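You operate a simulated robot arm through the tools that you are given. There is no shell and no other tool.

The job below is to be done with a simulated robot arm. You get a single attempt, and the scene is never put back.

TASK
Pump the pressure box up to about 1.0 bar, then vent it and free the lid clamp.
Fine: clamp the lid and close the vent first; the vent ends open, the lid stays on. Where these are worked on the way, their far stop is far enough and under half their travel is too little: teal lid clamp.

It is judged by the outcome, as a careful person would: the job done as asked, and still so three seconds after it is handed in. It fails if anything else is knocked over, pushed out of place, dropped, spilled or broken. Lids that push on must go on centred and level and be pressed home; caps that screw on are set level and turned clockwise until they are tight.

THE ROBOT
A 6-joint arm with a two-finger parallel gripper, fixed in place. Base frame: the origin is at the foot of the arm, x ahead of it, y to its left, z up; the work surface is at about z = 800. Units: mm, rad, N and s.
Its first joint turns from -2.897 to 2.897 rad. Payload 3.43 kg.
The TCP is the grasp point between the finger pads, 34 mm short of the fingertips. In the tool frame z runs along the fingers and y along their closing line. The gripper opens to 128 mm. The fingers are 24 mm wide and 12 mm thick; the gripper's body (48 by 130 mm) begins 96 mm behind the TCP.
Orientation is that of the tool frame in the base frame, as [roll, pitch, yaw] about the fixed x, y, z axes, in that order (R = Rz(yaw) Ry(pitch) Rx(roll)). With the fingers straight down and closing along the base's y, the tool's x points along the base's -x, its y along +y and its z along -z.

THE INTERFACE
- The arm moves only by the tool play_rows. Its argument "increments" is a list of rows, each a list of 7 numbers: the shift along the tool's x, y, z in mm, then the turn, a rotation vector about the tool's x, y, z in rad, then the opening, from 0 (shut) to 1 (fully open). In form: [[tx, ty, tz, rx, ry, rz, fingers], ...]. A call has 1 to 20 rows; each row shifts and turns the commanded pose from where the row before left it, along the tool's axes as they then stand. Rows are played at 5 a second. More than 50 mm and 0.15 rad between two rows, or a gripper value outside its range, and nothing of the call is played. Where a pose cannot be reached the arm comes as near as it can. A force on the tool above 40 N (or 10 N above the force at the start of the call, whichever is more), or a blocked arm, ends the call early, and 0.2 s more pass. The fingers move at their own pace (about 153 mm/s each) and stop on an object; they squeeze with about 38 N. The grip force told is the motor's: it shows also when the fingers shut on nothing. Time passes only in rows, and 0.2 s behind the last, so rows that do not move let the fingers close. The reply holds the time, the measured pose of the TCP, the force on the tool along the base axes, the opening and the grip force, in the units named above and with some noise, with the torque about the TCP (base axes, N m) and any sound that the robot's microphone picked up.
- Cameras (640 x 400 px; columns grow to the right, rows downward): "scene" is fixed at [400.6, -653, 1585.5]; the picture's right is [0.86, -0.51, 0.00], its down [-0.31, -0.52, -0.80] and it looks along [0.41, 0.69, -0.60] (base axes); focal length 314 px, centre (320, 200). "wrist" rides on the gripper at [76, -11, -160] in the tool frame; the picture's right is [0.15, 0.99, 0.00], its down [-0.88, 0.13, -0.46] and it looks along [-0.45, 0.07, 0.89] (tool axes); focal length 234 px, centre (320, 200). There is no depth. A picture from a camera that has moved, and an enlarged one, comes with that camera's place and axes in the base frame and with its lens.
- grab_frame(camera): a new picture of that camera. No time passes.
- enlarge(camera, box): a new picture of the part [left, top, right, bottom] of that camera's present view, enlarged. No time passes.
- close_job(): hands the job in; it is judged then, once.

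Nothing tells you positions but the pictures and the camera data. Unless the task says otherwise, let go and move clear before handing in.

The tools are called after "Call:" by a JSON object that holds its "op" and its "data". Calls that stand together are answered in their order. play_rows: Moves the arm, as the interface text tells. Its arguments: {"type":"object","properties":{"increments":{"type":"array","items":{"type":"array","items":{"type":"number"}}}},"required":["increments"]} The other tools are called the same way: grab_frame (camera) takes a picture; enlarge (camera, box) takes an enlarged picture of a part of a camera's view; close_job () hands the job in.

At the start:

```text
time: 0.0
eef_pos: [743.4, 219.9, 1080.4]
tcp_rot: [-3.141, 0.001, 3.141]
ft_force: [-0.1, 0.1, -0.2]
ft_torque: [-0.02, -0.01, 0.0]
opening: 128.0
finger_force: 0.0
```

scene: 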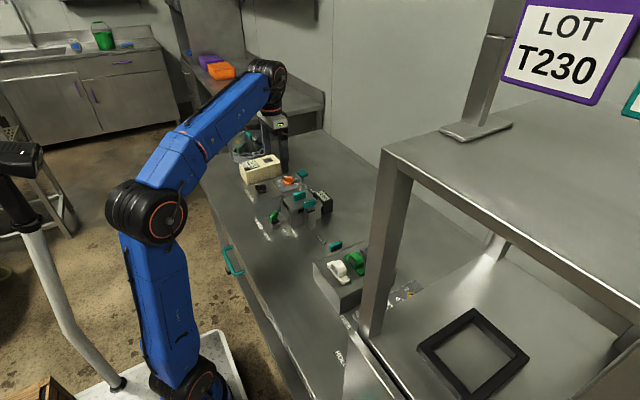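
wrist: 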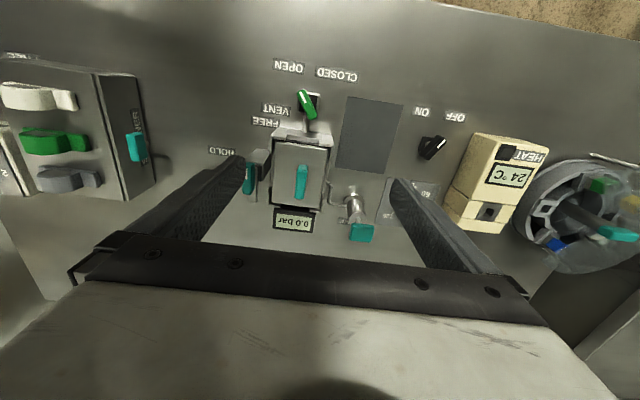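

I see a bench with a pressure box, a green vent lever and a teal lid clamp, plus what looks like a pump with a teal handle. I'll take enlarged pictures first to work out where each one is.

Call:
{"op": "enlarge", "data": {"camera": "wrist", "box": [200, 50, 440, 250]}}

Call:
{"op": "enlarge", "data": {"camera": "scene", "box": [220, 130, 360, 240]}}

Call:
{"op": "grab_frame", "data": {"camera": "wrist"}}

```text
2.00 times, centred on (320, 150) of wrist
camera zoom: at [668.5, 209.0, 1239.9], right [-0.15, 0.99, 0.0], down [0.88, 0.13, 0.46], along [0.45, 0.07, -0.89], focal length 468 px, centre (320, 300)
```

zoom: 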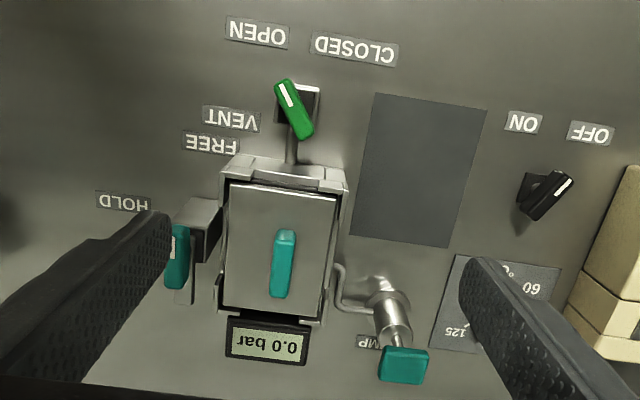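

```text
3.64 times, centred on (290, 185) of scene
camera zoom: at [400.6, -653.0, 1585.5], right [0.86, -0.51, 0.0], down [-0.31, -0.52, -0.8], along [0.41, 0.69, -0.6], focal length 1142 px, centre (429, 254)
```

zoom: 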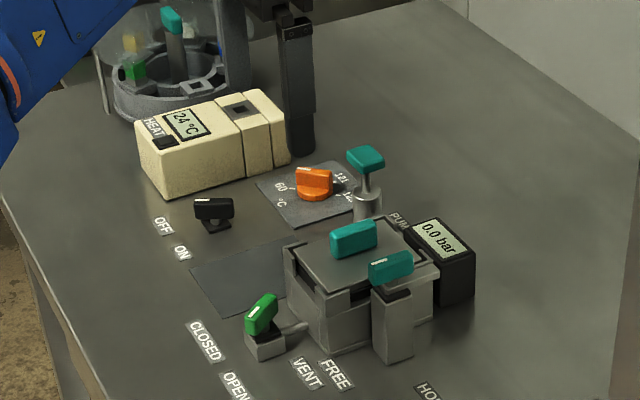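

```text
taken
camera wrist: at [668.5, 209.0, 1239.9], right [-0.15, 0.99, 0.0], down [0.88, 0.13, 0.46], along [0.45, 0.07, -0.89], focal length 234 px, centre (320, 200)
```

wrist: 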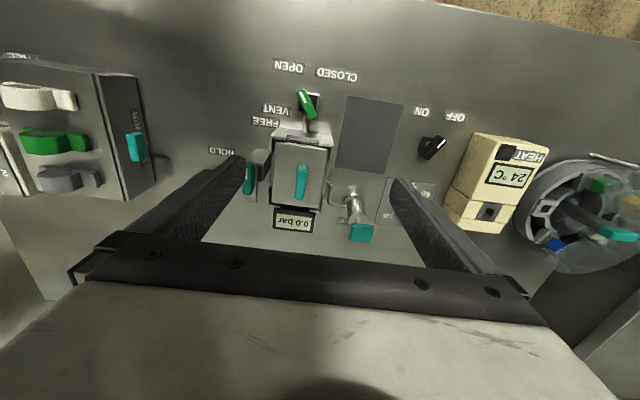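

I have rough positions: vent handle near (706, 194, 848), clamp handle near (817, 122, 911) and pump handle near (890, 315, 909). Next I'll zoom in tighter to see which way the handles point and where they pivot.

Call:
{"op": "enlarge", "data": {"camera": "wrist", "box": [260, 50, 380, 125]}}

Call:
{"op": "enlarge", "data": {"camera": "wrist", "box": [200, 130, 328, 210]}}

Call:
{"op": "enlarge", "data": {"camera": "wrist", "box": [310, 170, 406, 250]}}

Call:
{"op": "enlarge", "data": {"camera": "scene", "box": [268, 160, 332, 220]}}

```text
5.33 times, centred on (320, 88) of wrist
camera zoom: at [668.5, 209.0, 1239.9], right [-0.15, 0.99, 0.0], down [0.88, 0.13, 0.46], along [0.45, 0.07, -0.89], focal length 1249 px, centre (320, 800)
```

zoom: 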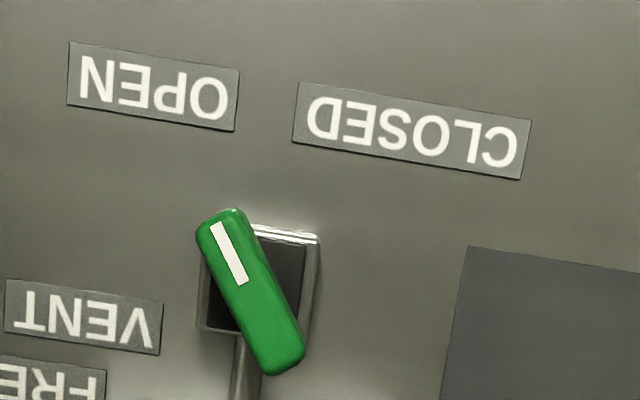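

```text
5.00 times, centred on (264, 170) of wrist
camera zoom: at [668.5, 209.0, 1239.9], right [-0.15, 0.99, 0.0], down [0.88, 0.13, 0.46], along [0.45, 0.07, -0.89], focal length 1171 px, centre (600, 350)
```

zoom: 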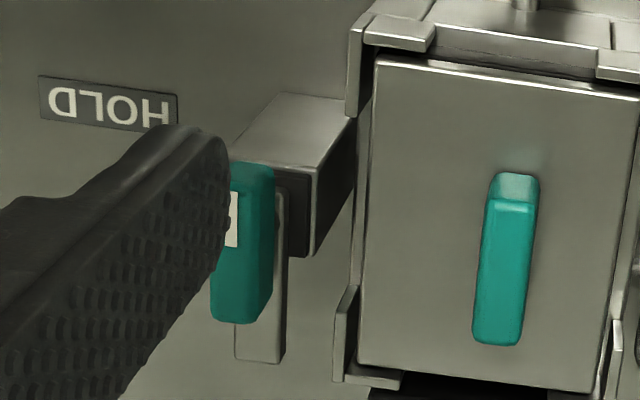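

```text
5.00 times, centred on (358, 210) of wrist
camera zoom: at [668.5, 209.0, 1239.9], right [-0.15, 0.99, 0.0], down [0.88, 0.13, 0.46], along [0.45, 0.07, -0.89], focal length 1171 px, centre (130, 150)
```

zoom: 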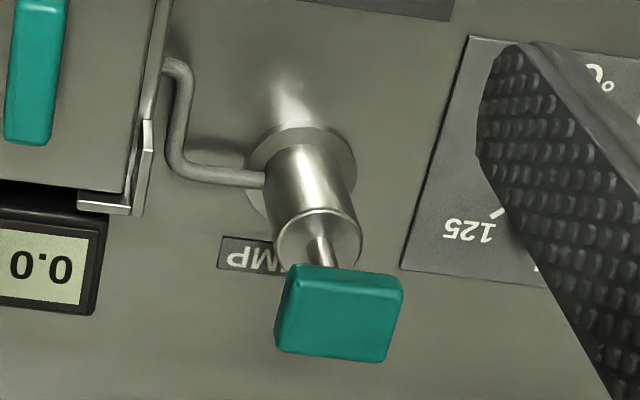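

```text
6.67 times, centred on (300, 190) of scene
camera zoom: at [400.6, -653.0, 1585.5], right [0.86, -0.51, 0.0], down [-0.31, -0.52, -0.8], along [0.41, 0.69, -0.6], focal length 2094 px, centre (453, 267)
```

zoom: 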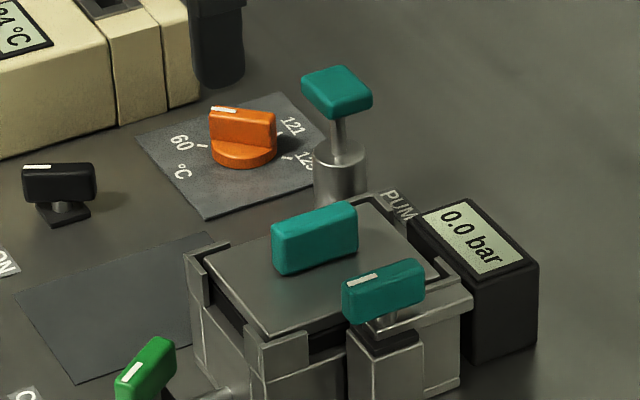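

The handles match their labels: the vent points to OPEN and the clamp points to FREE. The clamp also has an arm that swings over the lid when the handle turns counter-clockwise by about 90°. I'll move above the clamp handle with the fingers partly open and check the alignment.

Call:
{"op": "play_rows", "data": {"increments": [[-15, -20, 20, 0, 0, 0, 0.4], [-15, -20, 20, 0, 0, 0, 0.4], [-15, -20, 20, 0, 0, 0, 0.4], [-15, -20, 20, 0, 0, 0, 0.4], [-14, -18, 25, 0, 0, 0, 0.4], [0, 0, 0, 0, 0, 0, 0.4]]}}

Call:
{"op": "grab_frame", "data": {"camera": "wrist"}}

Call:
{"op": "enlarge", "data": {"camera": "scene", "box": [240, 130, 368, 220]}}

```text
time: 1.4
eef_pos: [817.5, 122.6, 974.9]
tcp_rot: [-3.141, -0.001, 3.141]
ft_force: [0.5, 0.8, -0.1]
ft_torque: [-0.01, 0.01, 0.02]
opening: 51.2
finger_force: 0.0
```

```text
taken
camera wrist: at [742.8, 111.9, 1134.8], right [-0.15, 0.99, 0.0], down [0.88, 0.13, 0.46], along [0.45, 0.07, -0.89], focal length 234 px, centre (320, 200)
```

wrist: 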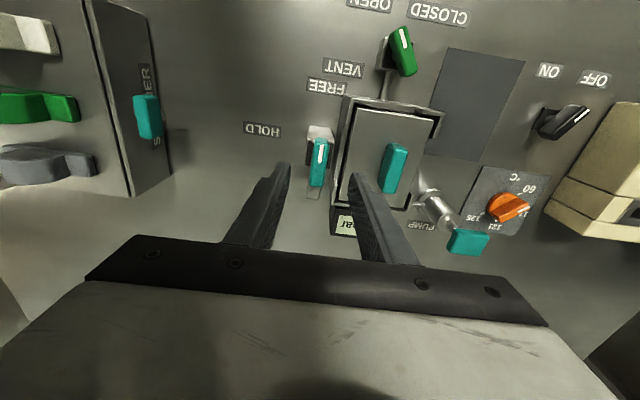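

```text
4.44 times, centred on (304, 175) of scene
camera zoom: at [400.6, -653.0, 1585.5], right [0.86, -0.51, 0.0], down [-0.31, -0.52, -0.8], along [0.41, 0.69, -0.6], focal length 1396 px, centre (391, 311)
```

zoom: 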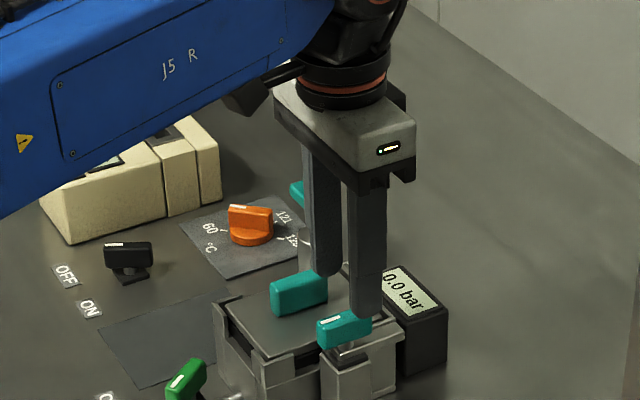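

Call:
{"op": "enlarge", "data": {"camera": "wrist", "box": [256, 110, 384, 210]}}

```text
4.00 times, centred on (320, 160) of wrist
camera zoom: at [742.8, 111.9, 1134.8], right [-0.15, 0.99, 0.0], down [0.88, 0.13, 0.46], along [0.45, 0.07, -0.89], focal length 937 px, centre (320, 360)
```

zoom: 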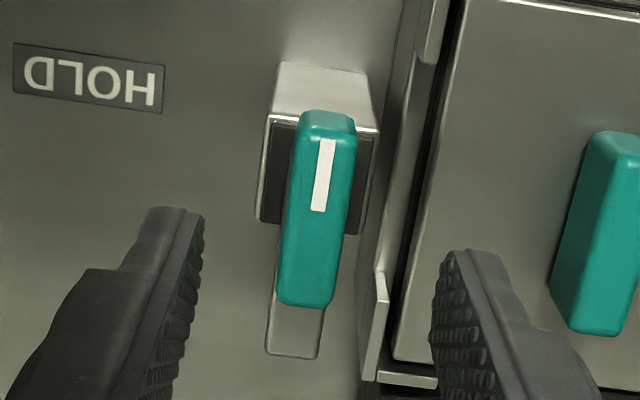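

The handle is centred at about (815, 122) with its top near z 922. I'll come down until the fingertips are just above the clamp arm, then close on the handle.

Call:
{"op": "play_rows", "data": {"increments": [[2.5, 0, 15, 0, 0, 0, 0.4], [0, 0, 15, 0, 0, 0, 0.4], [0, 0, 15, 0, 0, 0, 0.4], [0, 0, 0, 0, 0, 0, 0.4]]}}

Call:
{"op": "enlarge", "data": {"camera": "scene", "box": [268, 150, 348, 210]}}

Call:
{"op": "enlarge", "data": {"camera": "wrist", "box": [256, 130, 384, 210]}}

```text
time: 2.4
eef_pos: [814.4, 122.3, 929.9]
tcp_rot: [3.141, 0.001, -3.14]
ft_force: [-0.3, -0.1, 0.7]
ft_torque: [0.0, 0.01, 0.02]
opening: 51.3
finger_force: 0.1
```

```text
6.67 times, centred on (308, 180) of scene
camera zoom: at [400.6, -653.0, 1585.5], right [0.86, -0.51, 0.0], down [-0.31, -0.52, -0.8], along [0.41, 0.69, -0.6], focal length 2094 px, centre (400, 333)
```

zoom: 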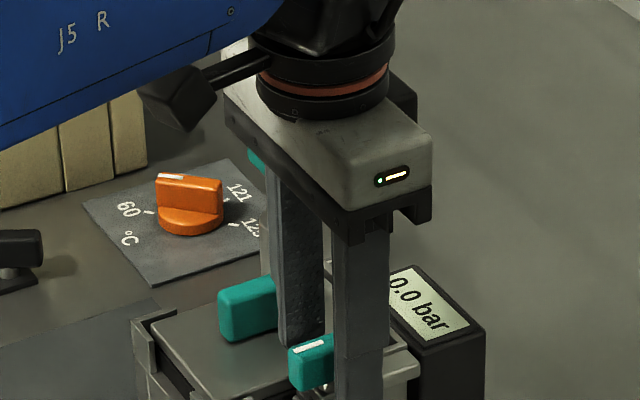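

```text
5.00 times, centred on (320, 170) of wrist
camera zoom: at [739.8, 110.8, 1089.7], right [-0.15, 0.99, 0.0], down [0.88, 0.13, 0.46], along [0.45, 0.07, -0.89], focal length 1171 px, centre (320, 350)
```

zoom: 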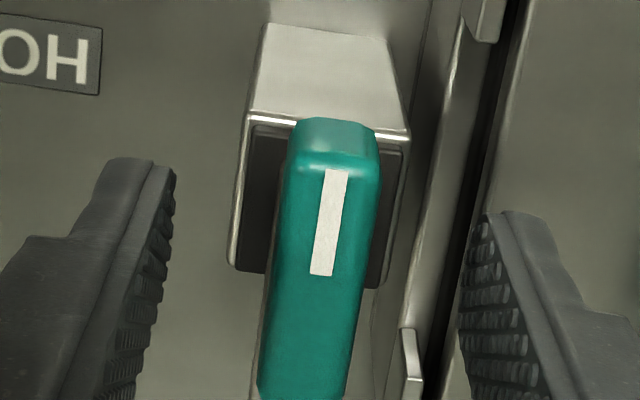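

The fingers sit either side of the handle at the right height. Closing now.

Call:
{"op": "play_rows", "data": {"increments": [[0, 0, 0, 0, 0, 0, 0.2], [0, 0, 0, 0, 0, 0, 0.0], [0, 0, 0, 0, 0, 0, 0.0], [0, 0, 0, 0, 0, 0, 0.0]]}}

Call:
{"op": "enlarge", "data": {"camera": "wrist", "box": [256, 130, 384, 210]}}

```text
time: 3.4
eef_pos: [813.8, 122.0, 930.5]
tcp_rot: [3.14, 0.0, 3.141]
ft_force: [-1.8, -7.7, -2.7]
ft_torque: [-0.16, -0.44, 0.0]
opening: 14.8
finger_force: 45.3
```

```text
5.00 times, centred on (320, 170) of wrist
camera zoom: at [739.8, 110.4, 1089.8], right [-0.15, 0.99, 0.0], down [0.88, 0.13, 0.46], along [0.45, 0.07, -0.89], focal length 1171 px, centre (320, 350)
```

zoom: 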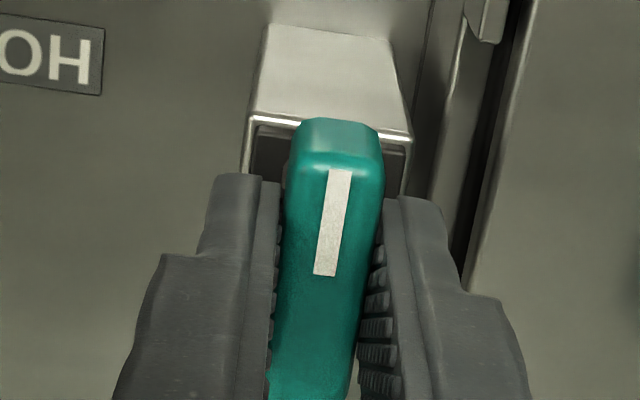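

The handle is gripped at 14.8 mm. I'll turn it counter-clockwise in small steps and watch the torque.

Call:
{"op": "play_rows", "data": {"increments": [[0, -0.5, 0, 0, 0, 0, 0.0], [0, 0, 0, 0, 0, -0.1, 0.0], [0, 0, 0, 0, 0, -0.1, 0.0], [0, 0, 0, 0, 0, -0.1, 0.0], [0, 0, 0, 0, 0, 0, 0.0]]}}

Call:
{"op": "enlarge", "data": {"camera": "wrist", "box": [256, 130, 384, 210]}}

```text
time: 4.6
eef_pos: [816.6, 121.7, 929.6]
tcp_rot: [-3.141, 0.0, -2.839]
ft_force: [-8.1, -8.1, -6.5]
ft_torque: [-0.13, -0.18, -0.02]
opening: 14.9
finger_force: 44.8
```

```text
5.00 times, centred on (320, 170) of wrist
camera zoom: at [746.6, 88.4, 1089.8], right [-0.43, 0.9, 0.0], down [0.8, 0.39, 0.46], along [0.41, 0.2, -0.89], focal length 1171 px, centre (320, 350)
```

zoom: 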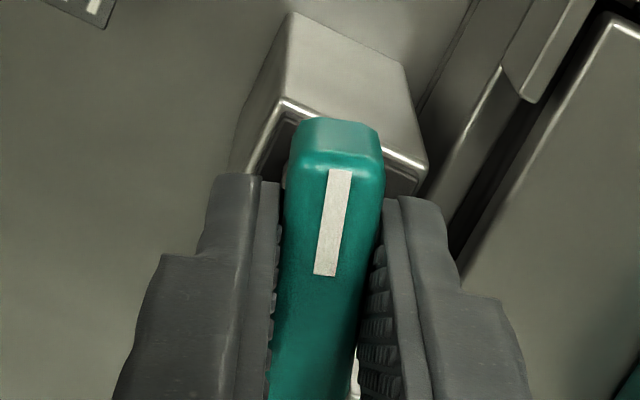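

The handle follows the grip with low forces. I'll carry on turning toward HOLD.

Call:
{"op": "play_rows", "data": {"increments": [[0, 0, 0, 0, 0, -0.1, 0.0], [0, 0, 0, 0, 0, -0.1, 0.0], [0, 0, 0, 0, 0, -0.1, 0.0], [0, 0, 0, 0, 0, -0.1, 0.0], [0, 0, 0, 0, 0, 0, 0.0]]}}

Call:
{"op": "grab_frame", "data": {"camera": "scene"}}

```text
time: 5.8
eef_pos: [814.9, 121.8, 930.0]
tcp_rot: [-3.141, 0.001, -2.44]
ft_force: [-12.4, -5.2, -8.5]
ft_torque: [-0.46, 0.58, -0.01]
opening: 14.9
finger_force: 45.3
```

```text
taken
```

scene: 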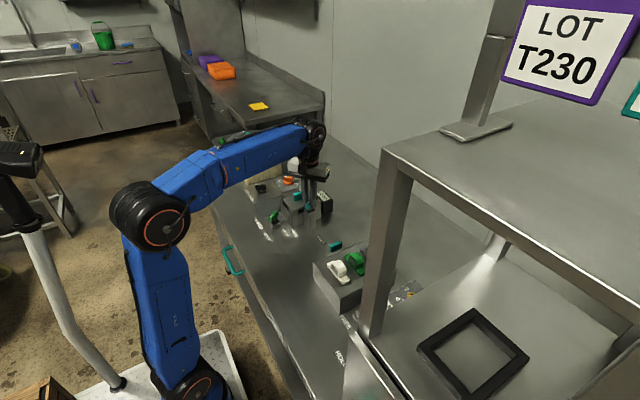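

There is a small side force of about -12 N in x. I'll shift slightly with it and keep turning.

Call:
{"op": "play_rows", "data": {"increments": [[1, 0.3, 0, 0, 0, -0.1, 0.0], [0, 0, 0, 0, 0, -0.1, 0.0], [0, 0, 0, 0, 0, -0.1, 0.0], [0, 0, 0, 0, 0, -0.1, 0.0], [0, 0, 0, 0, 0, 0, 0.0]]}}

Call:
{"op": "enlarge", "data": {"camera": "wrist", "box": [240, 110, 400, 210]}}

```text
time: 7.0
eef_pos: [815.5, 121.4, 929.7]
tcp_rot: [-3.141, 0.001, -2.04]
ft_force: [7.8, 3.6, -7.8]
ft_torque: [1.33, -0.72, -0.04]
opening: 14.6
finger_force: 44.9
```

```text
4.00 times, centred on (320, 160) of wrist
camera zoom: at [791.2, 48.9, 1089.7], right [-0.95, 0.32, 0.0], down [0.28, 0.84, 0.46], along [0.15, 0.43, -0.89], focal length 937 px, centre (320, 360)
```

zoom: 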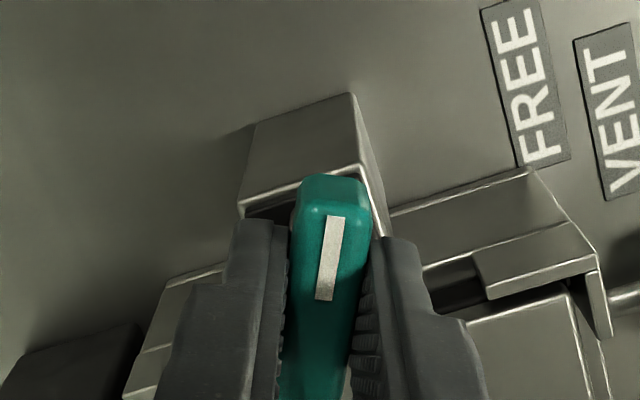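

About 1.1 rad is done and around 0.47 rad remains to HOLD, so I'll keep turning until the stop.

Call:
{"op": "play_rows", "data": {"increments": [[0, 0, 0, 0, 0, -0.1, 0.0], [0, 0, 0, 0, 0, -0.1, 0.0], [0, 0, 0, 0, 0, -0.1, 0.0], [0, 0, 0, 0, 0, -0.1, 0.0], [0, 0, 0, 0, 0, -0.05, 0.0], [0, 0, 0, 0, 0, 0, 0.0]]}}

Call:
{"op": "enlarge", "data": {"camera": "wrist", "box": [240, 110, 400, 210]}}

```text
time: 8.4
eef_pos: [814.5, 123.2, 929.9]
tcp_rot: [-3.138, -0.001, -1.589]
ft_force: [25.6, 11.2, 11.3]
ft_torque: [0.82, -0.25, 0.02]
opening: 14.6
finger_force: 45.2
```

```text
4.00 times, centred on (320, 160) of wrist
camera zoom: at [824.9, 45.7, 1089.8], right [-0.99, -0.13, 0.0], down [-0.11, 0.88, 0.46], along [-0.06, 0.45, -0.89], focal length 937 px, centre (320, 360)
```

zoom: 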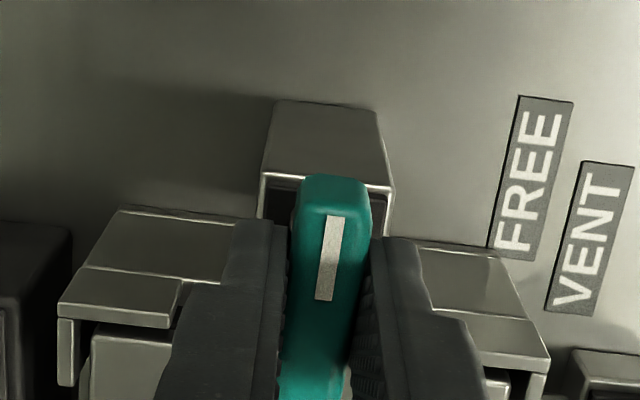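

The handle now points at HOLD, but about 25 N of side load has built up. I'll relieve that and nudge a little further to check for the stop.

Call:
{"op": "play_rows", "data": {"increments": [[-0.5, -1.2, 0, 0, 0, 0, 0.0], [0, 0, 0, 0, 0, -0.04, 0.0], [0, 0, 0, 0, 0, -0.04, 0.0], [0, 0, 0, 0, 0, 0, 0.0]]}}

Call:
{"op": "enlarge", "data": {"camera": "scene", "box": [268, 150, 348, 210]}}

```text
time: 9.4
eef_pos: [815.1, 122.5, 929.8]
tcp_rot: [-3.14, 0.0, -1.511]
ft_force: [4.7, 4.4, 10.3]
ft_torque: [0.09, -0.09, -1.23]
opening: 15.7
finger_force: 45.4
```

```text
6.67 times, centred on (308, 180) of scene
camera zoom: at [400.6, -653.0, 1585.5], right [0.86, -0.51, 0.0], down [-0.31, -0.52, -0.8], along [0.41, 0.69, -0.6], focal length 2094 px, centre (400, 333)
```

zoom: 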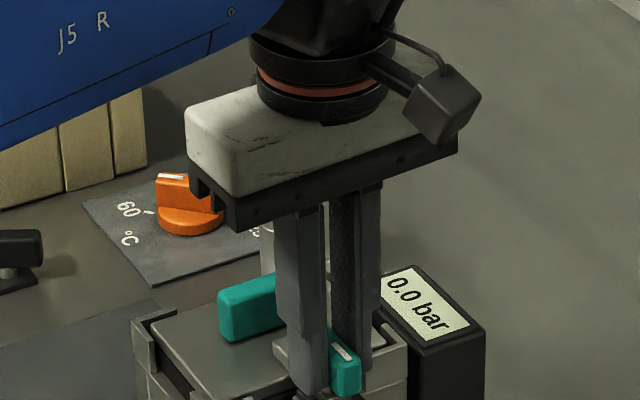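

A reaction torque of about -1.2 N·m shows the clamp is at its HOLD stop. I'll ease back a hair, release, and lift clear.

Call:
{"op": "play_rows", "data": {"increments": [[0, 0, 0, 0, 0, 0.06, 0.0], [0, 0, 0, 0, 0, 0, 0.3], [0, 0, 0, 0, 0, 0, 0.3], [0, 0, -20, 0, 0, 0, 0.3], [0, 0, -30, 0, 0, 0, 0.3], [0, 0, -30, 0, 0, 0, 0.3], [0, 0, 0, 0, 0, 0, 0.3]]}}

Call:
{"op": "grab_frame", "data": {"camera": "wrist"}}

Call:
{"op": "enlarge", "data": {"camera": "scene", "box": [258, 150, 338, 230]}}

```text
time: 11.0
eef_pos: [815.5, 121.5, 1010.2]
tcp_rot: [-3.141, 0.0, -1.571]
ft_force: [-0.1, 0.7, -0.7]
ft_torque: [-0.01, 0.01, 0.0]
opening: 38.5
finger_force: 0.0
```

```text
taken
camera wrist: at [826.8, 46.1, 1169.7], right [-0.99, -0.15, 0.0], down [-0.13, 0.88, 0.46], along [-0.07, 0.45, -0.89], focal length 234 px, centre (320, 200)
```

wrist: 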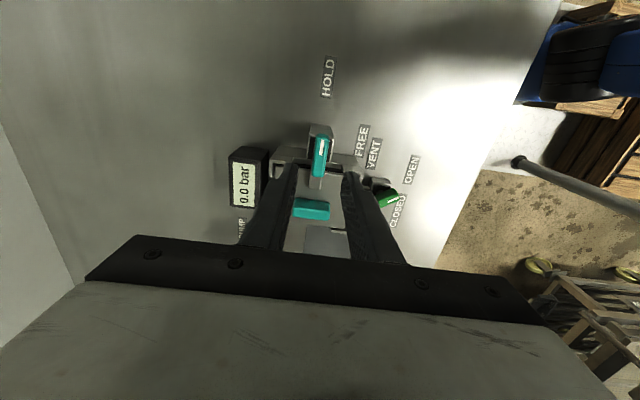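

```text
5.00 times, centred on (298, 190) of scene
camera zoom: at [400.6, -653.0, 1585.5], right [0.86, -0.51, 0.0], down [-0.31, -0.52, -0.8], along [0.41, 0.69, -0.6], focal length 1571 px, centre (430, 250)
```

zoom: 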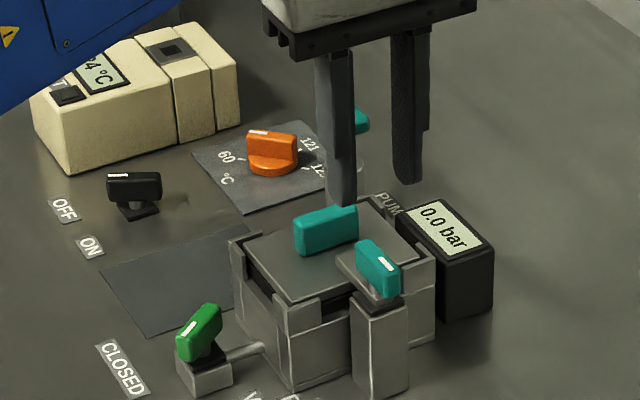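

The clamp is in HOLD with its arm over the lid. Next I'll move above the vent handle near (706, 196) and align the fingers with its direction of about 218°.

Call:
{"op": "play_rows", "data": {"increments": [[-18.6, 27.4, 0, 0, 0, 0, 0.35], [-18.6, 27.4, 0, 0, 0, 0, 0.35], [-18.6, 27.4, 0, 0, 0, 0, 0.35], [-18.7, 27.3, 0, 0, 0, 0, 0.35], [0, 0, 10, 0, 0, 0.13, 0.35], [0, 0, 10, 0, 0, 0.13, 0.35], [0, 0, 10, 0, 0, 0.13, 0.35], [0, 0, 10, 0, 0, 0.13, 0.35], [0, 0, 10, 0, 0, 0.13, 0.35], [0, 0, 10, 0, 0, 0.13, 0.35], [0, 0, 10, 0, 0, 0.13, 0.35], [0, 0, 0, 0, 0, 0, 0.35]]}}

Call:
{"op": "grab_frame", "data": {"camera": "wrist"}}

Call:
{"op": "enlarge", "data": {"camera": "wrist", "box": [240, 100, 400, 220]}}

Call:
{"op": "enlarge", "data": {"camera": "scene", "box": [238, 160, 318, 240]}}

```text
time: 13.6
eef_pos: [706.4, 196.2, 940.8]
tcp_rot: [-3.141, -0.001, -2.483]
ft_force: [0.4, 0.4, 0.5]
ft_torque: [-0.01, 0.03, 0.01]
opening: 44.8
finger_force: 0.0
```

```text
taken
camera wrist: at [653.2, 141.0, 1100.4], right [-0.72, 0.69, 0.0], down [0.62, 0.64, 0.46], along [0.32, 0.33, -0.89], focal length 234 px, centre (320, 200)
```

wrist: 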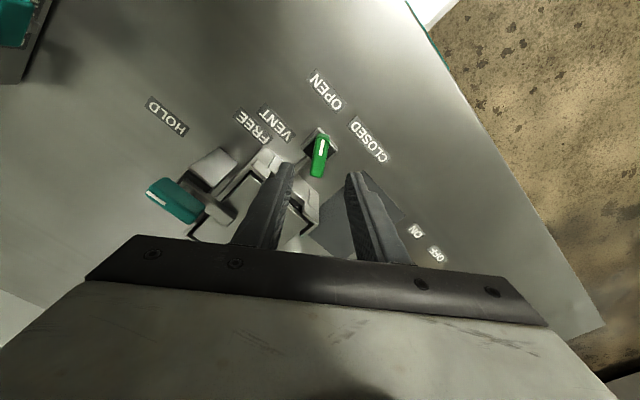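

```text
3.33 times, centred on (320, 160) of wrist
camera zoom: at [653.2, 141.0, 1100.4], right [-0.72, 0.69, 0.0], down [0.62, 0.64, 0.46], along [0.32, 0.33, -0.89], focal length 781 px, centre (320, 333)
```

zoom: 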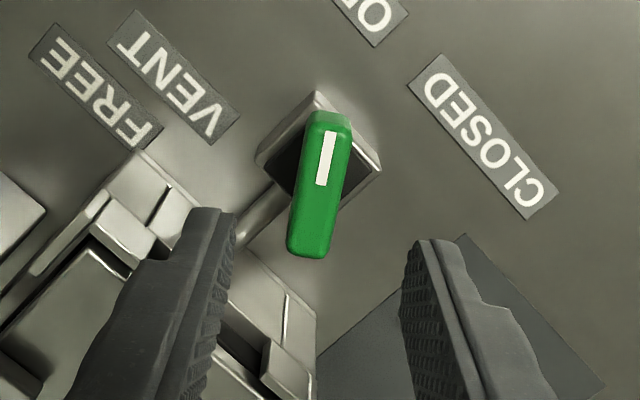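

```text
5.00 times, centred on (278, 200) of scene
camera zoom: at [400.6, -653.0, 1585.5], right [0.86, -0.51, 0.0], down [-0.31, -0.52, -0.8], along [0.41, 0.69, -0.6], focal length 1571 px, centre (530, 200)
```

zoom: 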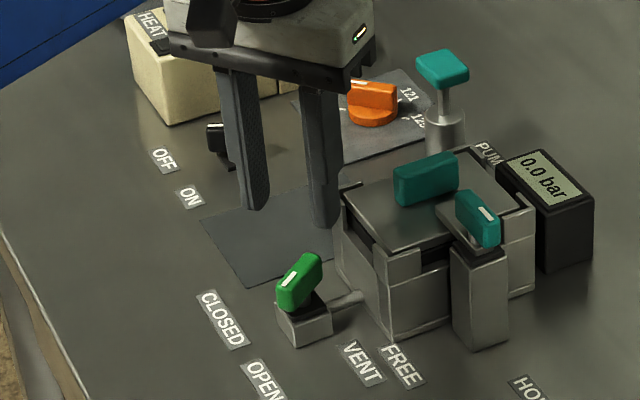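

The vent handle's top is near z 858 and the grip line matches its direction. I'll descend with tips to about z 832, just above the stand.

Call:
{"op": "play_rows", "data": {"increments": [[1.3, 0.3, 15, 0, 0, 0, 0.35], [0, 0, 15, 0, 0, 0, 0.35], [0, 0, 15, 0, 0, 0, 0.35], [0, 0, 15, 0, 0, 0, 0.35], [0, 0, 14, 0, 0, 0, 0.35], [0, 0, 0, 0, 0, 0, 0.35]]}}

Call:
{"op": "enlarge", "data": {"camera": "wrist", "box": [240, 110, 400, 230]}}

Call:
{"op": "enlarge", "data": {"camera": "scene", "box": [238, 160, 318, 240]}}

```text
time: 15.0
eef_pos: [704.8, 195.3, 866.6]
tcp_rot: [3.141, 0.0, -2.482]
ft_force: [0.4, -0.7, -0.1]
ft_torque: [0.02, 0.01, 0.0]
opening: 44.5
finger_force: 0.1
```

```text
3.33 times, centred on (320, 170) of wrist
camera zoom: at [652.1, 140.5, 1025.2], right [-0.72, 0.69, 0.0], down [0.62, 0.64, 0.46], along [0.32, 0.33, -0.89], focal length 781 px, centre (320, 300)
```

zoom: 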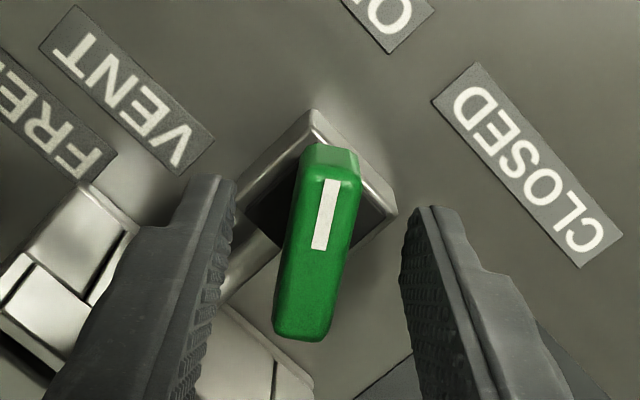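

```text
5.00 times, centred on (278, 200) of scene
camera zoom: at [400.6, -653.0, 1585.5], right [0.86, -0.51, 0.0], down [-0.31, -0.52, -0.8], along [0.41, 0.69, -0.6], focal length 1571 px, centre (530, 200)
```

zoom: 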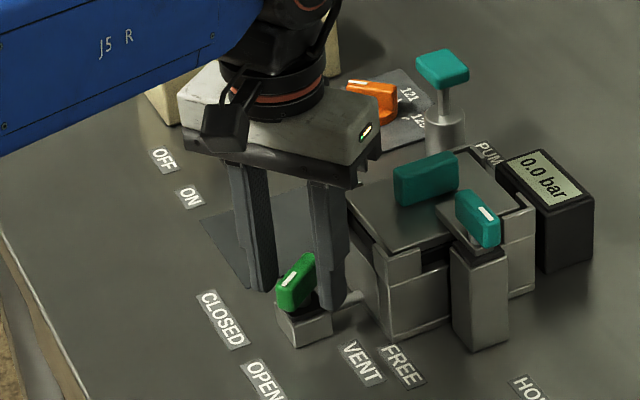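

The fingers straddle the handle. Closing on it, then turning clockwise toward CLOSED.

Call:
{"op": "play_rows", "data": {"increments": [[0, 0, 0, 0, 0, 0, 0.15], [0, 0, 0, 0, 0, 0, 0.0], [0, 0, 0, 0, 0, 0, 0.0], [0, 0, 0, 0, 0, 0, 0.0]]}}

```text
time: 16.0
eef_pos: [704.6, 194.9, 865.4]
tcp_rot: [-3.141, 0.0, -2.481]
ft_force: [15.5, -15.1, 1.0]
ft_torque: [-0.31, -0.32, -0.97]
opening: 15.6
finger_force: 45.4
```

The side force shows the grip is about 1 mm off along the closing line. I'll correct that and start turning clockwise.

Call:
{"op": "play_rows", "data": {"increments": [[0, -1.0, 0, 0, 0, 0.05, 0.0], [0, 0, 0, 0, 0, 0.1, 0.0], [0, 0, 0, 0, 0, 0.1, 0.0], [0, 0, 0, 0, 0, 0.1, 0.0], [0, 0, 0, 0, 0, 0, 0.0]]}}

Call:
{"op": "enlarge", "data": {"camera": "wrist", "box": [240, 110, 400, 230]}}

```text
time: 17.2
eef_pos: [705.5, 196.2, 865.8]
tcp_rot: [-3.141, 0.001, -2.832]
ft_force: [11.8, -11.6, -6.4]
ft_torque: [0.11, -1.53, 0.03]
opening: 14.7
finger_force: 45.0
```

```text
3.33 times, centred on (320, 170) of wrist
camera zoom: at [637.5, 161.0, 1025.3], right [-0.44, 0.9, 0.0], down [0.8, 0.39, 0.46], along [0.41, 0.2, -0.89], focal length 781 px, centre (320, 300)
```

zoom: 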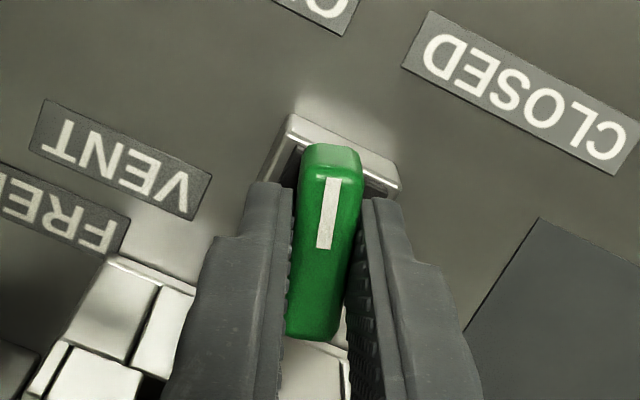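

The vent turns with the grip. I'll continue toward CLOSED with small compliance shifts.

Call:
{"op": "play_rows", "data": {"increments": [[-0.4, -0.7, 0, 0, 0, 0.1, 0.0], [0, 0, 0, 0, 0, 0.1, 0.0], [0, 0, 0, 0, 0, 0.1, 0.0], [0, 0, 0, 0, 0, 0.1, 0.0], [0, 0, 0, 0, 0, 0.1, 0.0], [0, 0, 0, 0, 0, 0, 0.0]]}}

Call:
{"op": "enlarge", "data": {"camera": "wrist", "box": [240, 110, 400, 230]}}

```text
time: 18.6
eef_pos: [705.4, 195.3, 865.5]
tcp_rot: [3.141, -0.001, 2.95]
ft_force: [-11.1, -6.3, -14.1]
ft_torque: [0.12, 0.7, 0.04]
opening: 15.0
finger_force: 44.7
```

```text
3.33 times, centred on (320, 170) of wrist
camera zoom: at [630.0, 197.9, 1025.4], right [0.04, 1.0, 0.0], down [0.89, -0.04, 0.45], along [0.45, -0.02, -0.89], focal length 781 px, centre (320, 300)
```

zoom: 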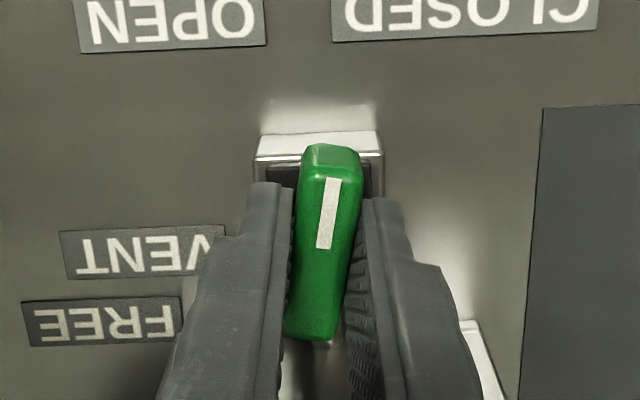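

About 0.85 rad is done. I'll finish the turn toward CLOSED while watching for the stop.

Call:
{"op": "play_rows", "data": {"increments": [[0.4, -0.4, 0, 0, 0, 0.1, 0.0], [0, 0, 0, 0, 0, 0.1, 0.0], [0, 0, 0, 0, 0, 0.1, 0.0], [0, 0, 0, 0, 0, 0.1, 0.0], [0, 0, 0, 0, 0, 0.08, 0.0], [0, 0, 0, 0, 0, 0, 0.0]]}}

Call:
{"op": "enlarge", "data": {"camera": "wrist", "box": [240, 110, 400, 230]}}

```text
time: 20.0
eef_pos: [705.8, 194.1, 866.4]
tcp_rot: [3.142, 0.0, 2.472]
ft_force: [-17.4, -5.5, -20.2]
ft_torque: [-0.45, -0.38, 1.16]
opening: 15.9
finger_force: 45.1
```

```text
3.33 times, centred on (320, 170) of wrist
camera zoom: at [640.0, 232.4, 1025.5], right [0.5, 0.87, 0.0], down [0.77, -0.44, 0.46], along [0.39, -0.23, -0.89], focal length 781 px, centre (320, 300)
```

zoom: 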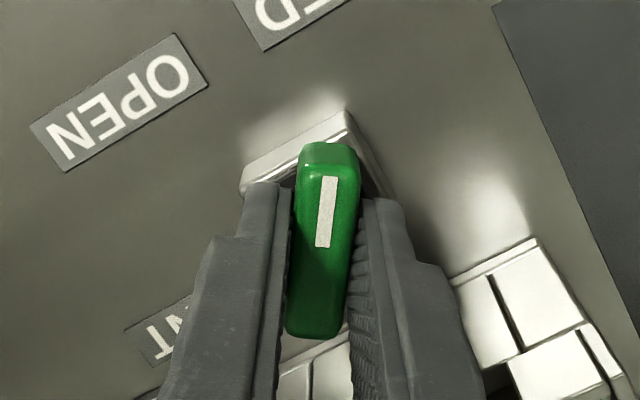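

A reaction torque of about +1.2 N·m shows the vent is at its CLOSED stop. I'll release, lift clear, and check.

Call:
{"op": "play_rows", "data": {"increments": [[0, 0, 0, 0, 0, -0.04, 0.0], [0, 0, 0, 0, 0, 0, 0.3], [0, 0, 0, 0, 0, 0, 0.3], [0, 0, -20, 0, 0, 0, 0.3], [0, 0, -30, 0, 0, 0, 0.3], [0, 0, -40, 0, 0, 0, 0.3], [0, 0, -40, 0, 0, 0, 0.3], [0, 0, 0, 0, 0, 0, 0.3]]}}

Call:
{"op": "grab_frame", "data": {"camera": "wrist"}}

Call:
{"op": "enlarge", "data": {"camera": "scene", "box": [238, 150, 338, 240]}}

```text
time: 21.8
eef_pos: [706.3, 195.2, 995.6]
tcp_rot: [-3.141, 0.002, 2.512]
ft_force: [-0.2, 0.1, -0.6]
ft_torque: [0.03, 0.02, -0.03]
opening: 38.5
finger_force: 0.0
```

```text
taken
camera wrist: at [638.8, 229.6, 1156.2], right [0.46, 0.89, 0.0], down [0.79, -0.41, 0.46], along [0.4, -0.21, -0.89], focal length 234 px, centre (320, 200)
```

wrist: 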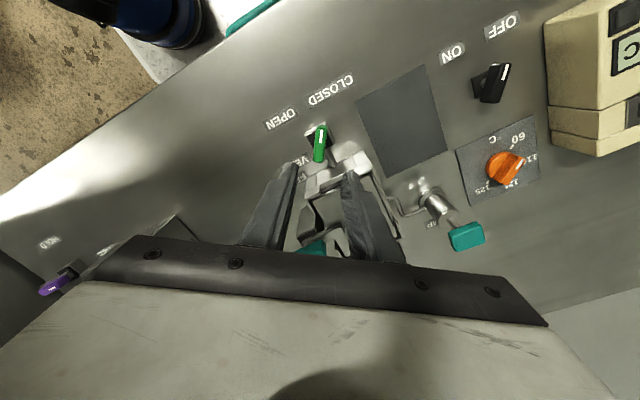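

```text
4.44 times, centred on (288, 195) of scene
camera zoom: at [400.6, -653.0, 1585.5], right [0.86, -0.51, 0.0], down [-0.31, -0.52, -0.8], along [0.41, 0.69, -0.6], focal length 1396 px, centre (462, 222)
```

zoom: 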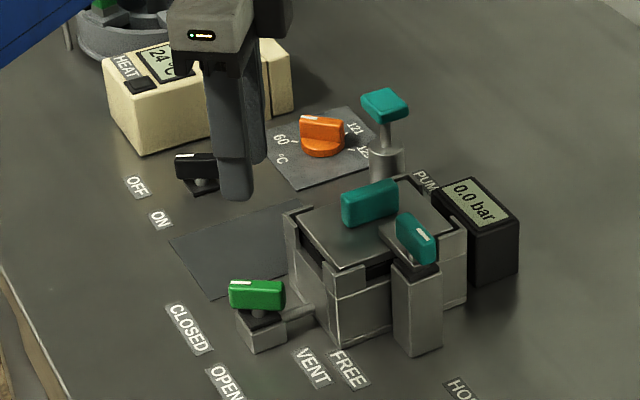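

The vent now points at CLOSED, the clamp is in HOLD and the gauge reads 0.0 bar. I'll move above the pump handle near (891, 316) and look at it closely.

Call:
{"op": "play_rows", "data": {"increments": [[-15.6, 41.3, 0, 0, 0, 0, 0.45], [-15.6, 41.3, 0, 0, 0, 0, 0.45], [-15.6, 41.3, 0, 0, 0, 0, 0.45], [-15.6, 41.3, 0, 0, 0, 0, 0.45], [-15.6, 41.3, 0, 0, 0, 0, 0.45], [0, 0, 0, 0, 0, -0.126, 0.45], [0, 0, 0, 0, 0, -0.126, 0.45], [0, 0, 0, 0, 0, -0.126, 0.45], [0, 0, 0, 0, 0, -0.126, 0.45], [0, 0, 0, 0, 0, -0.126, 0.45], [0, 0, 0, 0, 0, 0, 0.45]]}}

Call:
{"op": "grab_frame", "data": {"camera": "wrist"}}

Call:
{"op": "enlarge", "data": {"camera": "wrist", "box": [240, 90, 400, 210]}}

Call:
{"op": "enlarge", "data": {"camera": "scene", "box": [258, 130, 348, 210]}}

```text
time: 24.2
eef_pos: [890.3, 314.7, 995.9]
tcp_rot: [3.141, 0.003, -3.14]
ft_force: [-0.9, 0.0, -0.7]
ft_torque: [0.02, 0.03, 0.01]
opening: 57.6
finger_force: 0.0
```

```text
taken
camera wrist: at [814.8, 303.8, 1155.9], right [-0.15, 0.99, 0.0], down [0.88, 0.13, 0.46], along [0.45, 0.07, -0.89], focal length 234 px, centre (320, 200)
```

wrist: 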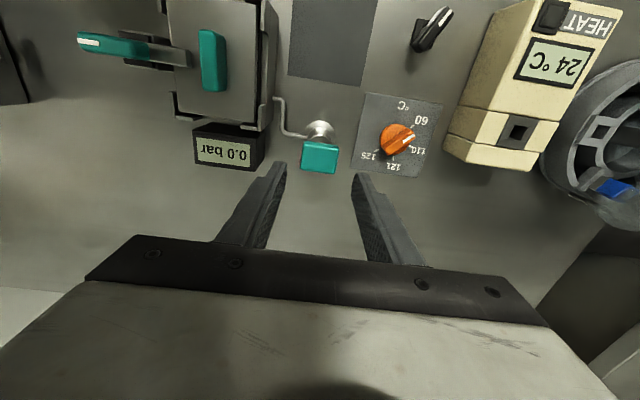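

```text
3.33 times, centred on (320, 150) of wrist
camera zoom: at [814.8, 303.8, 1155.9], right [-0.15, 0.99, 0.0], down [0.88, 0.13, 0.46], along [0.45, 0.07, -0.89], focal length 781 px, centre (320, 367)
```

zoom: 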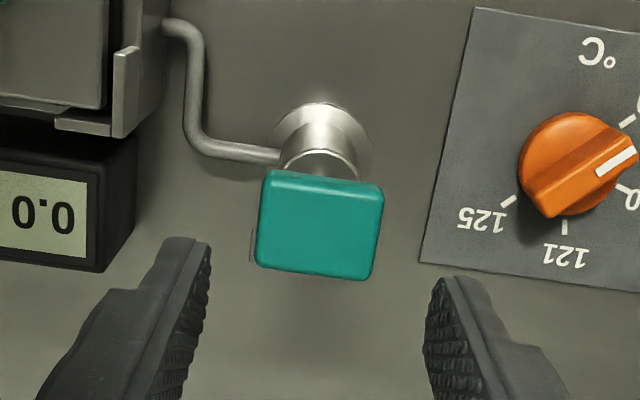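

```text
5.00 times, centred on (303, 170) of scene
camera zoom: at [400.6, -653.0, 1585.5], right [0.86, -0.51, 0.0], down [-0.31, -0.52, -0.8], along [0.41, 0.69, -0.6], focal length 1571 px, centre (405, 350)
```

zoom: 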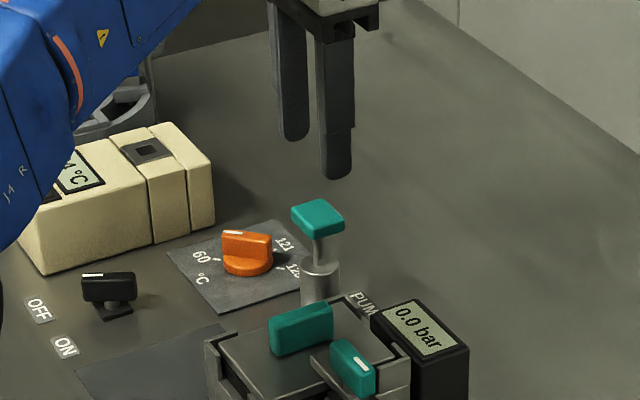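

The pump handle top is at about (890, 315, 908) and there is roughly 33 mm of rod above the cylinder. I'll close the fingers, come down to just above the handle, and press it slowly to see how it behaves.

Call:
{"op": "play_rows", "data": {"increments": [[0, 0, 0, 0, 0, 0, 0.0], [0, 0, 15, 0, 0, 0, 0.0], [0, 0, 15, 0, 0, 0, 0.0], [0, 0, 15, 0, 0, 0, 0.0], [0, 0, 4, 0, 0, 0, 0.0], [0, 0, 4, 0, 0, 0, 0.0], [0, 0, 4, 0, 0, 0, 0.0], [0, 0, 4, 0, 0, 0, 0.0]]}}

Call:
{"op": "enlarge", "data": {"camera": "scene", "box": [258, 130, 348, 210]}}

```text
time: 26.0
eef_pos: [889.5, 316.0, 934.8]
tcp_rot: [-3.141, -0.001, -3.141]
ft_force: [-0.8, 1.5, 3.9]
ft_torque: [0.02, -0.04, -0.02]
opening: 0.0
finger_force: 33.4
```

```text
5.00 times, centred on (303, 170) of scene
camera zoom: at [400.6, -653.0, 1585.5], right [0.86, -0.51, 0.0], down [-0.31, -0.52, -0.8], along [0.41, 0.69, -0.6], focal length 1571 px, centre (405, 350)
```

zoom: 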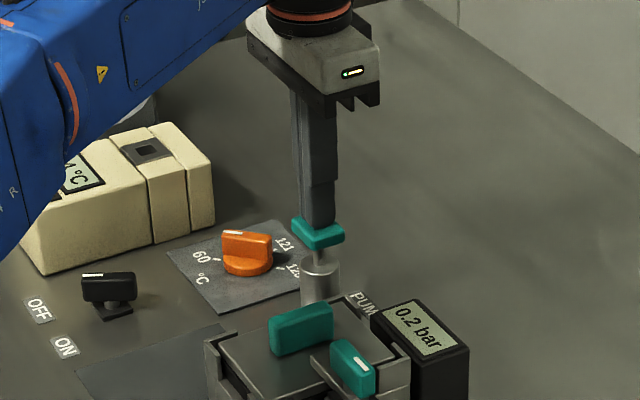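

The handle moves with only about 4 N and the gauge already reads 0.2 bar. I'll press further in small steps to find the end of the stroke.

Call:
{"op": "play_rows", "data": {"increments": [[0, 0, 4, 0, 0, 0, 0.0], [0, 0, 4, 0, 0, 0, 0.0]]}}

Call:
{"op": "enlarge", "data": {"camera": "scene", "box": [258, 130, 348, 210]}}

```text
time: 26.6
eef_pos: [890.2, 315.1, 927.7]
tcp_rot: [-3.14, -0.001, -3.141]
ft_force: [-0.7, -1.6, 4.7]
ft_torque: [-0.06, 0.07, 0.0]
opening: 0.2
finger_force: 32.8
```

```text
5.00 times, centred on (303, 170) of scene
camera zoom: at [400.6, -653.0, 1585.5], right [0.86, -0.51, 0.0], down [-0.31, -0.52, -0.8], along [0.41, 0.69, -0.6], focal length 1571 px, centre (405, 350)
```

zoom: 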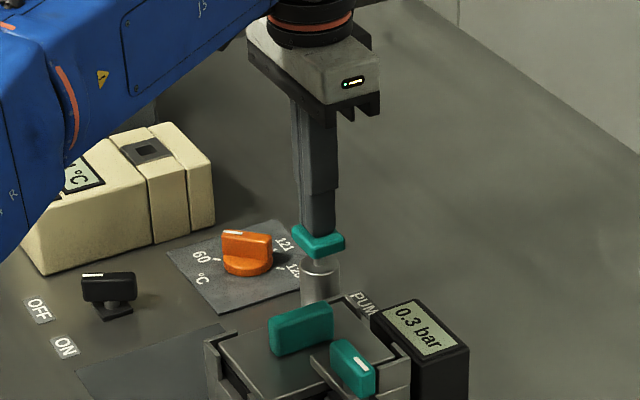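

The pressure climbs steadily as the handle goes down and now reads 0.3 bar. Continuing in small steps.

Call:
{"op": "play_rows", "data": {"increments": [[0, 0, 4, 0, 0, 0, 0.0], [0, 0, 4, 0, 0, 0, 0.0]]}}

Call:
{"op": "enlarge", "data": {"camera": "scene", "box": [258, 130, 348, 210]}}

```text
time: 27.2
eef_pos: [889.7, 315.3, 919.2]
tcp_rot: [-3.142, 0.001, -3.141]
ft_force: [0.8, -0.2, 8.0]
ft_torque: [-0.05, -0.01, -0.03]
opening: 0.0
finger_force: 33.1
```

```text
5.00 times, centred on (303, 170) of scene
camera zoom: at [400.6, -653.0, 1585.5], right [0.86, -0.51, 0.0], down [-0.31, -0.52, -0.8], along [0.41, 0.69, -0.6], focal length 1571 px, centre (405, 350)
```

zoom: 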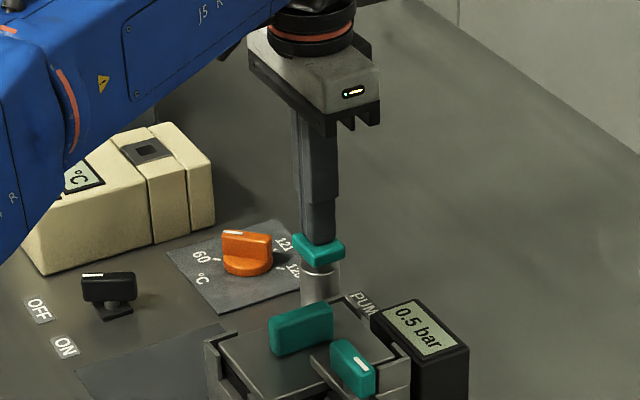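

The gauge reads 0.5 bar and the handle is close to the cylinder. I'll take one more small step.

Call:
{"op": "play_rows", "data": {"increments": [[0, 0, 3, 0, 0, 0, 0.0], [0, 0, 2, 0, 0, 0, 0.0]]}}

Call:
{"op": "enlarge", "data": {"camera": "scene", "box": [258, 130, 348, 210]}}

```text
time: 27.8
eef_pos: [889.7, 315.1, 917.2]
tcp_rot: [3.138, 0.005, -3.141]
ft_force: [9.3, -1.0, 34.8]
ft_torque: [-0.04, -0.17, 0.13]
opening: 0.0
finger_force: 32.6
```

```text
5.00 times, centred on (303, 170) of scene
camera zoom: at [400.6, -653.0, 1585.5], right [0.86, -0.51, 0.0], down [-0.31, -0.52, -0.8], along [0.41, 0.69, -0.6], focal length 1571 px, centre (405, 350)
```

zoom: 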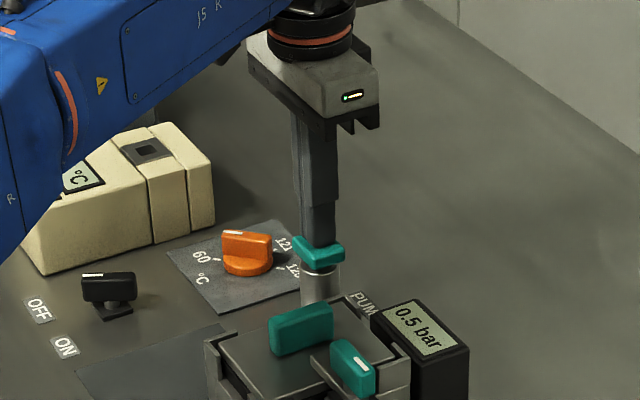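

That is the bottom of the stroke, at 0.5 bar. I'll lift up and see whether the handle springs back.

Call:
{"op": "play_rows", "data": {"increments": [[0, 0, -5, 0, 0, 0, 0.0], [0, 0, -10, 0, 0, 0, 0.0], [0, 0, -10, 0, 0, 0, 0.0], [0, 0, -10, 0, 0, 0, 0.0], [0, 0, -10, 0, 0, 0, 0.0], [0, 0, 0, 0, 0, 0, 0.0]]}}

Call:
{"op": "enlarge", "data": {"camera": "scene", "box": [258, 130, 348, 210]}}

```text
time: 29.2
eef_pos: [889.5, 315.5, 960.3]
tcp_rot: [3.142, -0.001, 3.141]
ft_force: [0.2, 0.1, 0.2]
ft_torque: [0.0, 0.02, 0.02]
opening: 0.1
finger_force: 32.9
```

```text
5.00 times, centred on (303, 170) of scene
camera zoom: at [400.6, -653.0, 1585.5], right [0.86, -0.51, 0.0], down [-0.31, -0.52, -0.8], along [0.41, 0.69, -0.6], focal length 1571 px, centre (405, 350)
```

zoom: 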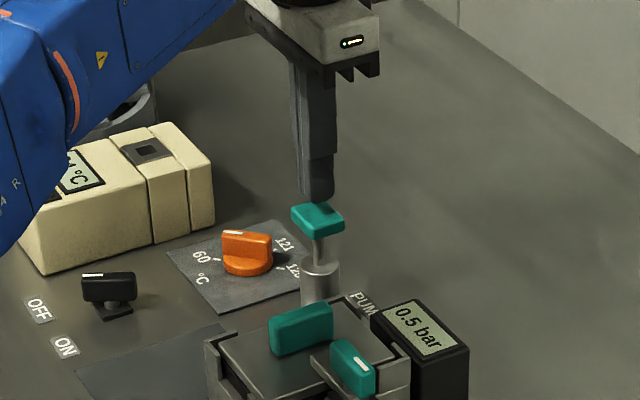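

The pump springs back and the pressure holds at 0.5 bar. I'll do a second stroke to just short of the bottom and read the gauge.

Call:
{"op": "play_rows", "data": {"increments": [[0, 0, 8, 0, 0, 0, 0.0], [0, 0, 8, 0, 0, 0, 0.0], [0, 0, 6, 0, 0, 0, 0.0], [0, 0, 5, 0, 0, 0, 0.0], [0, 0, 5, 0, 0, 0, 0.0], [0, 0, 5, 0, 0, 0, 0.0], [0, 0, 3, 0, 0, 0, 0.0]]}}

Call:
{"op": "enlarge", "data": {"camera": "scene", "box": [288, 180, 338, 220]}}

```text
time: 30.8
eef_pos: [890.2, 314.5, 919.6]
tcp_rot: [-3.141, 0.001, -3.14]
ft_force: [0.4, 1.5, 8.1]
ft_torque: [0.02, -0.02, -0.07]
opening: 0.0
finger_force: 32.6
```

```text
10.00 times, centred on (313, 200) of scene
camera zoom: at [400.6, -653.0, 1585.5], right [0.86, -0.51, 0.0], down [-0.31, -0.52, -0.8], along [0.41, 0.69, -0.6], focal length 3142 px, centre (390, 200)
```

zoom: 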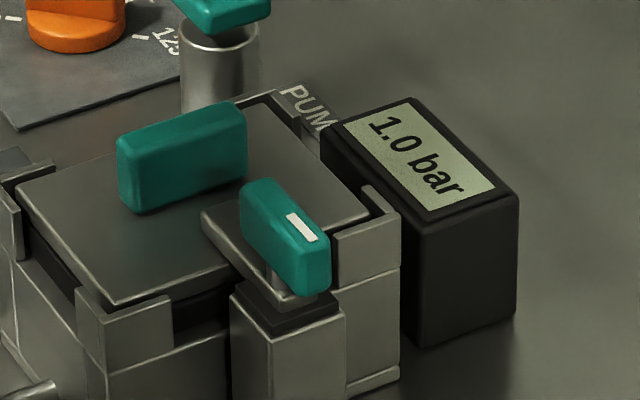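

The gauge reads 1.0 bar. I'll lift off the pump and check that it holds.

Call:
{"op": "play_rows", "data": {"increments": [[0, 0, -5, 0, 0, 0, 0.0], [0, 0, -15, 0, 0, 0, 0.0], [0, 0, -20, 0, 0, 0, 0.0], [0, 0, -25, 0, 0, 0, 0.0], [0, 0, -15, 0, 0, 0, 0.0], [0, 0, 0, 0, 0, 0, 0.0]]}}

Call:
{"op": "enlarge", "data": {"camera": "scene", "box": [258, 150, 338, 230]}}

```text
time: 32.2
eef_pos: [890.4, 315.3, 998.4]
tcp_rot: [3.141, 0.0, 3.14]
ft_force: [0.0, -0.3, -0.1]
ft_torque: [0.01, 0.02, 0.02]
opening: 0.0
finger_force: 33.1
```

```text
5.00 times, centred on (298, 190) of scene
camera zoom: at [400.6, -653.0, 1585.5], right [0.86, -0.51, 0.0], down [-0.31, -0.52, -0.8], along [0.41, 0.69, -0.6], focal length 1571 px, centre (430, 250)
```

zoom: 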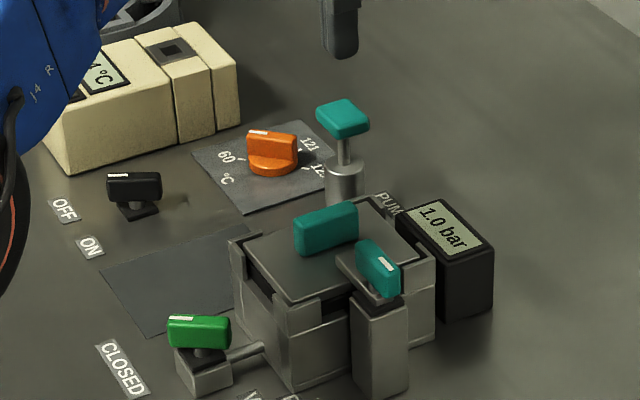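

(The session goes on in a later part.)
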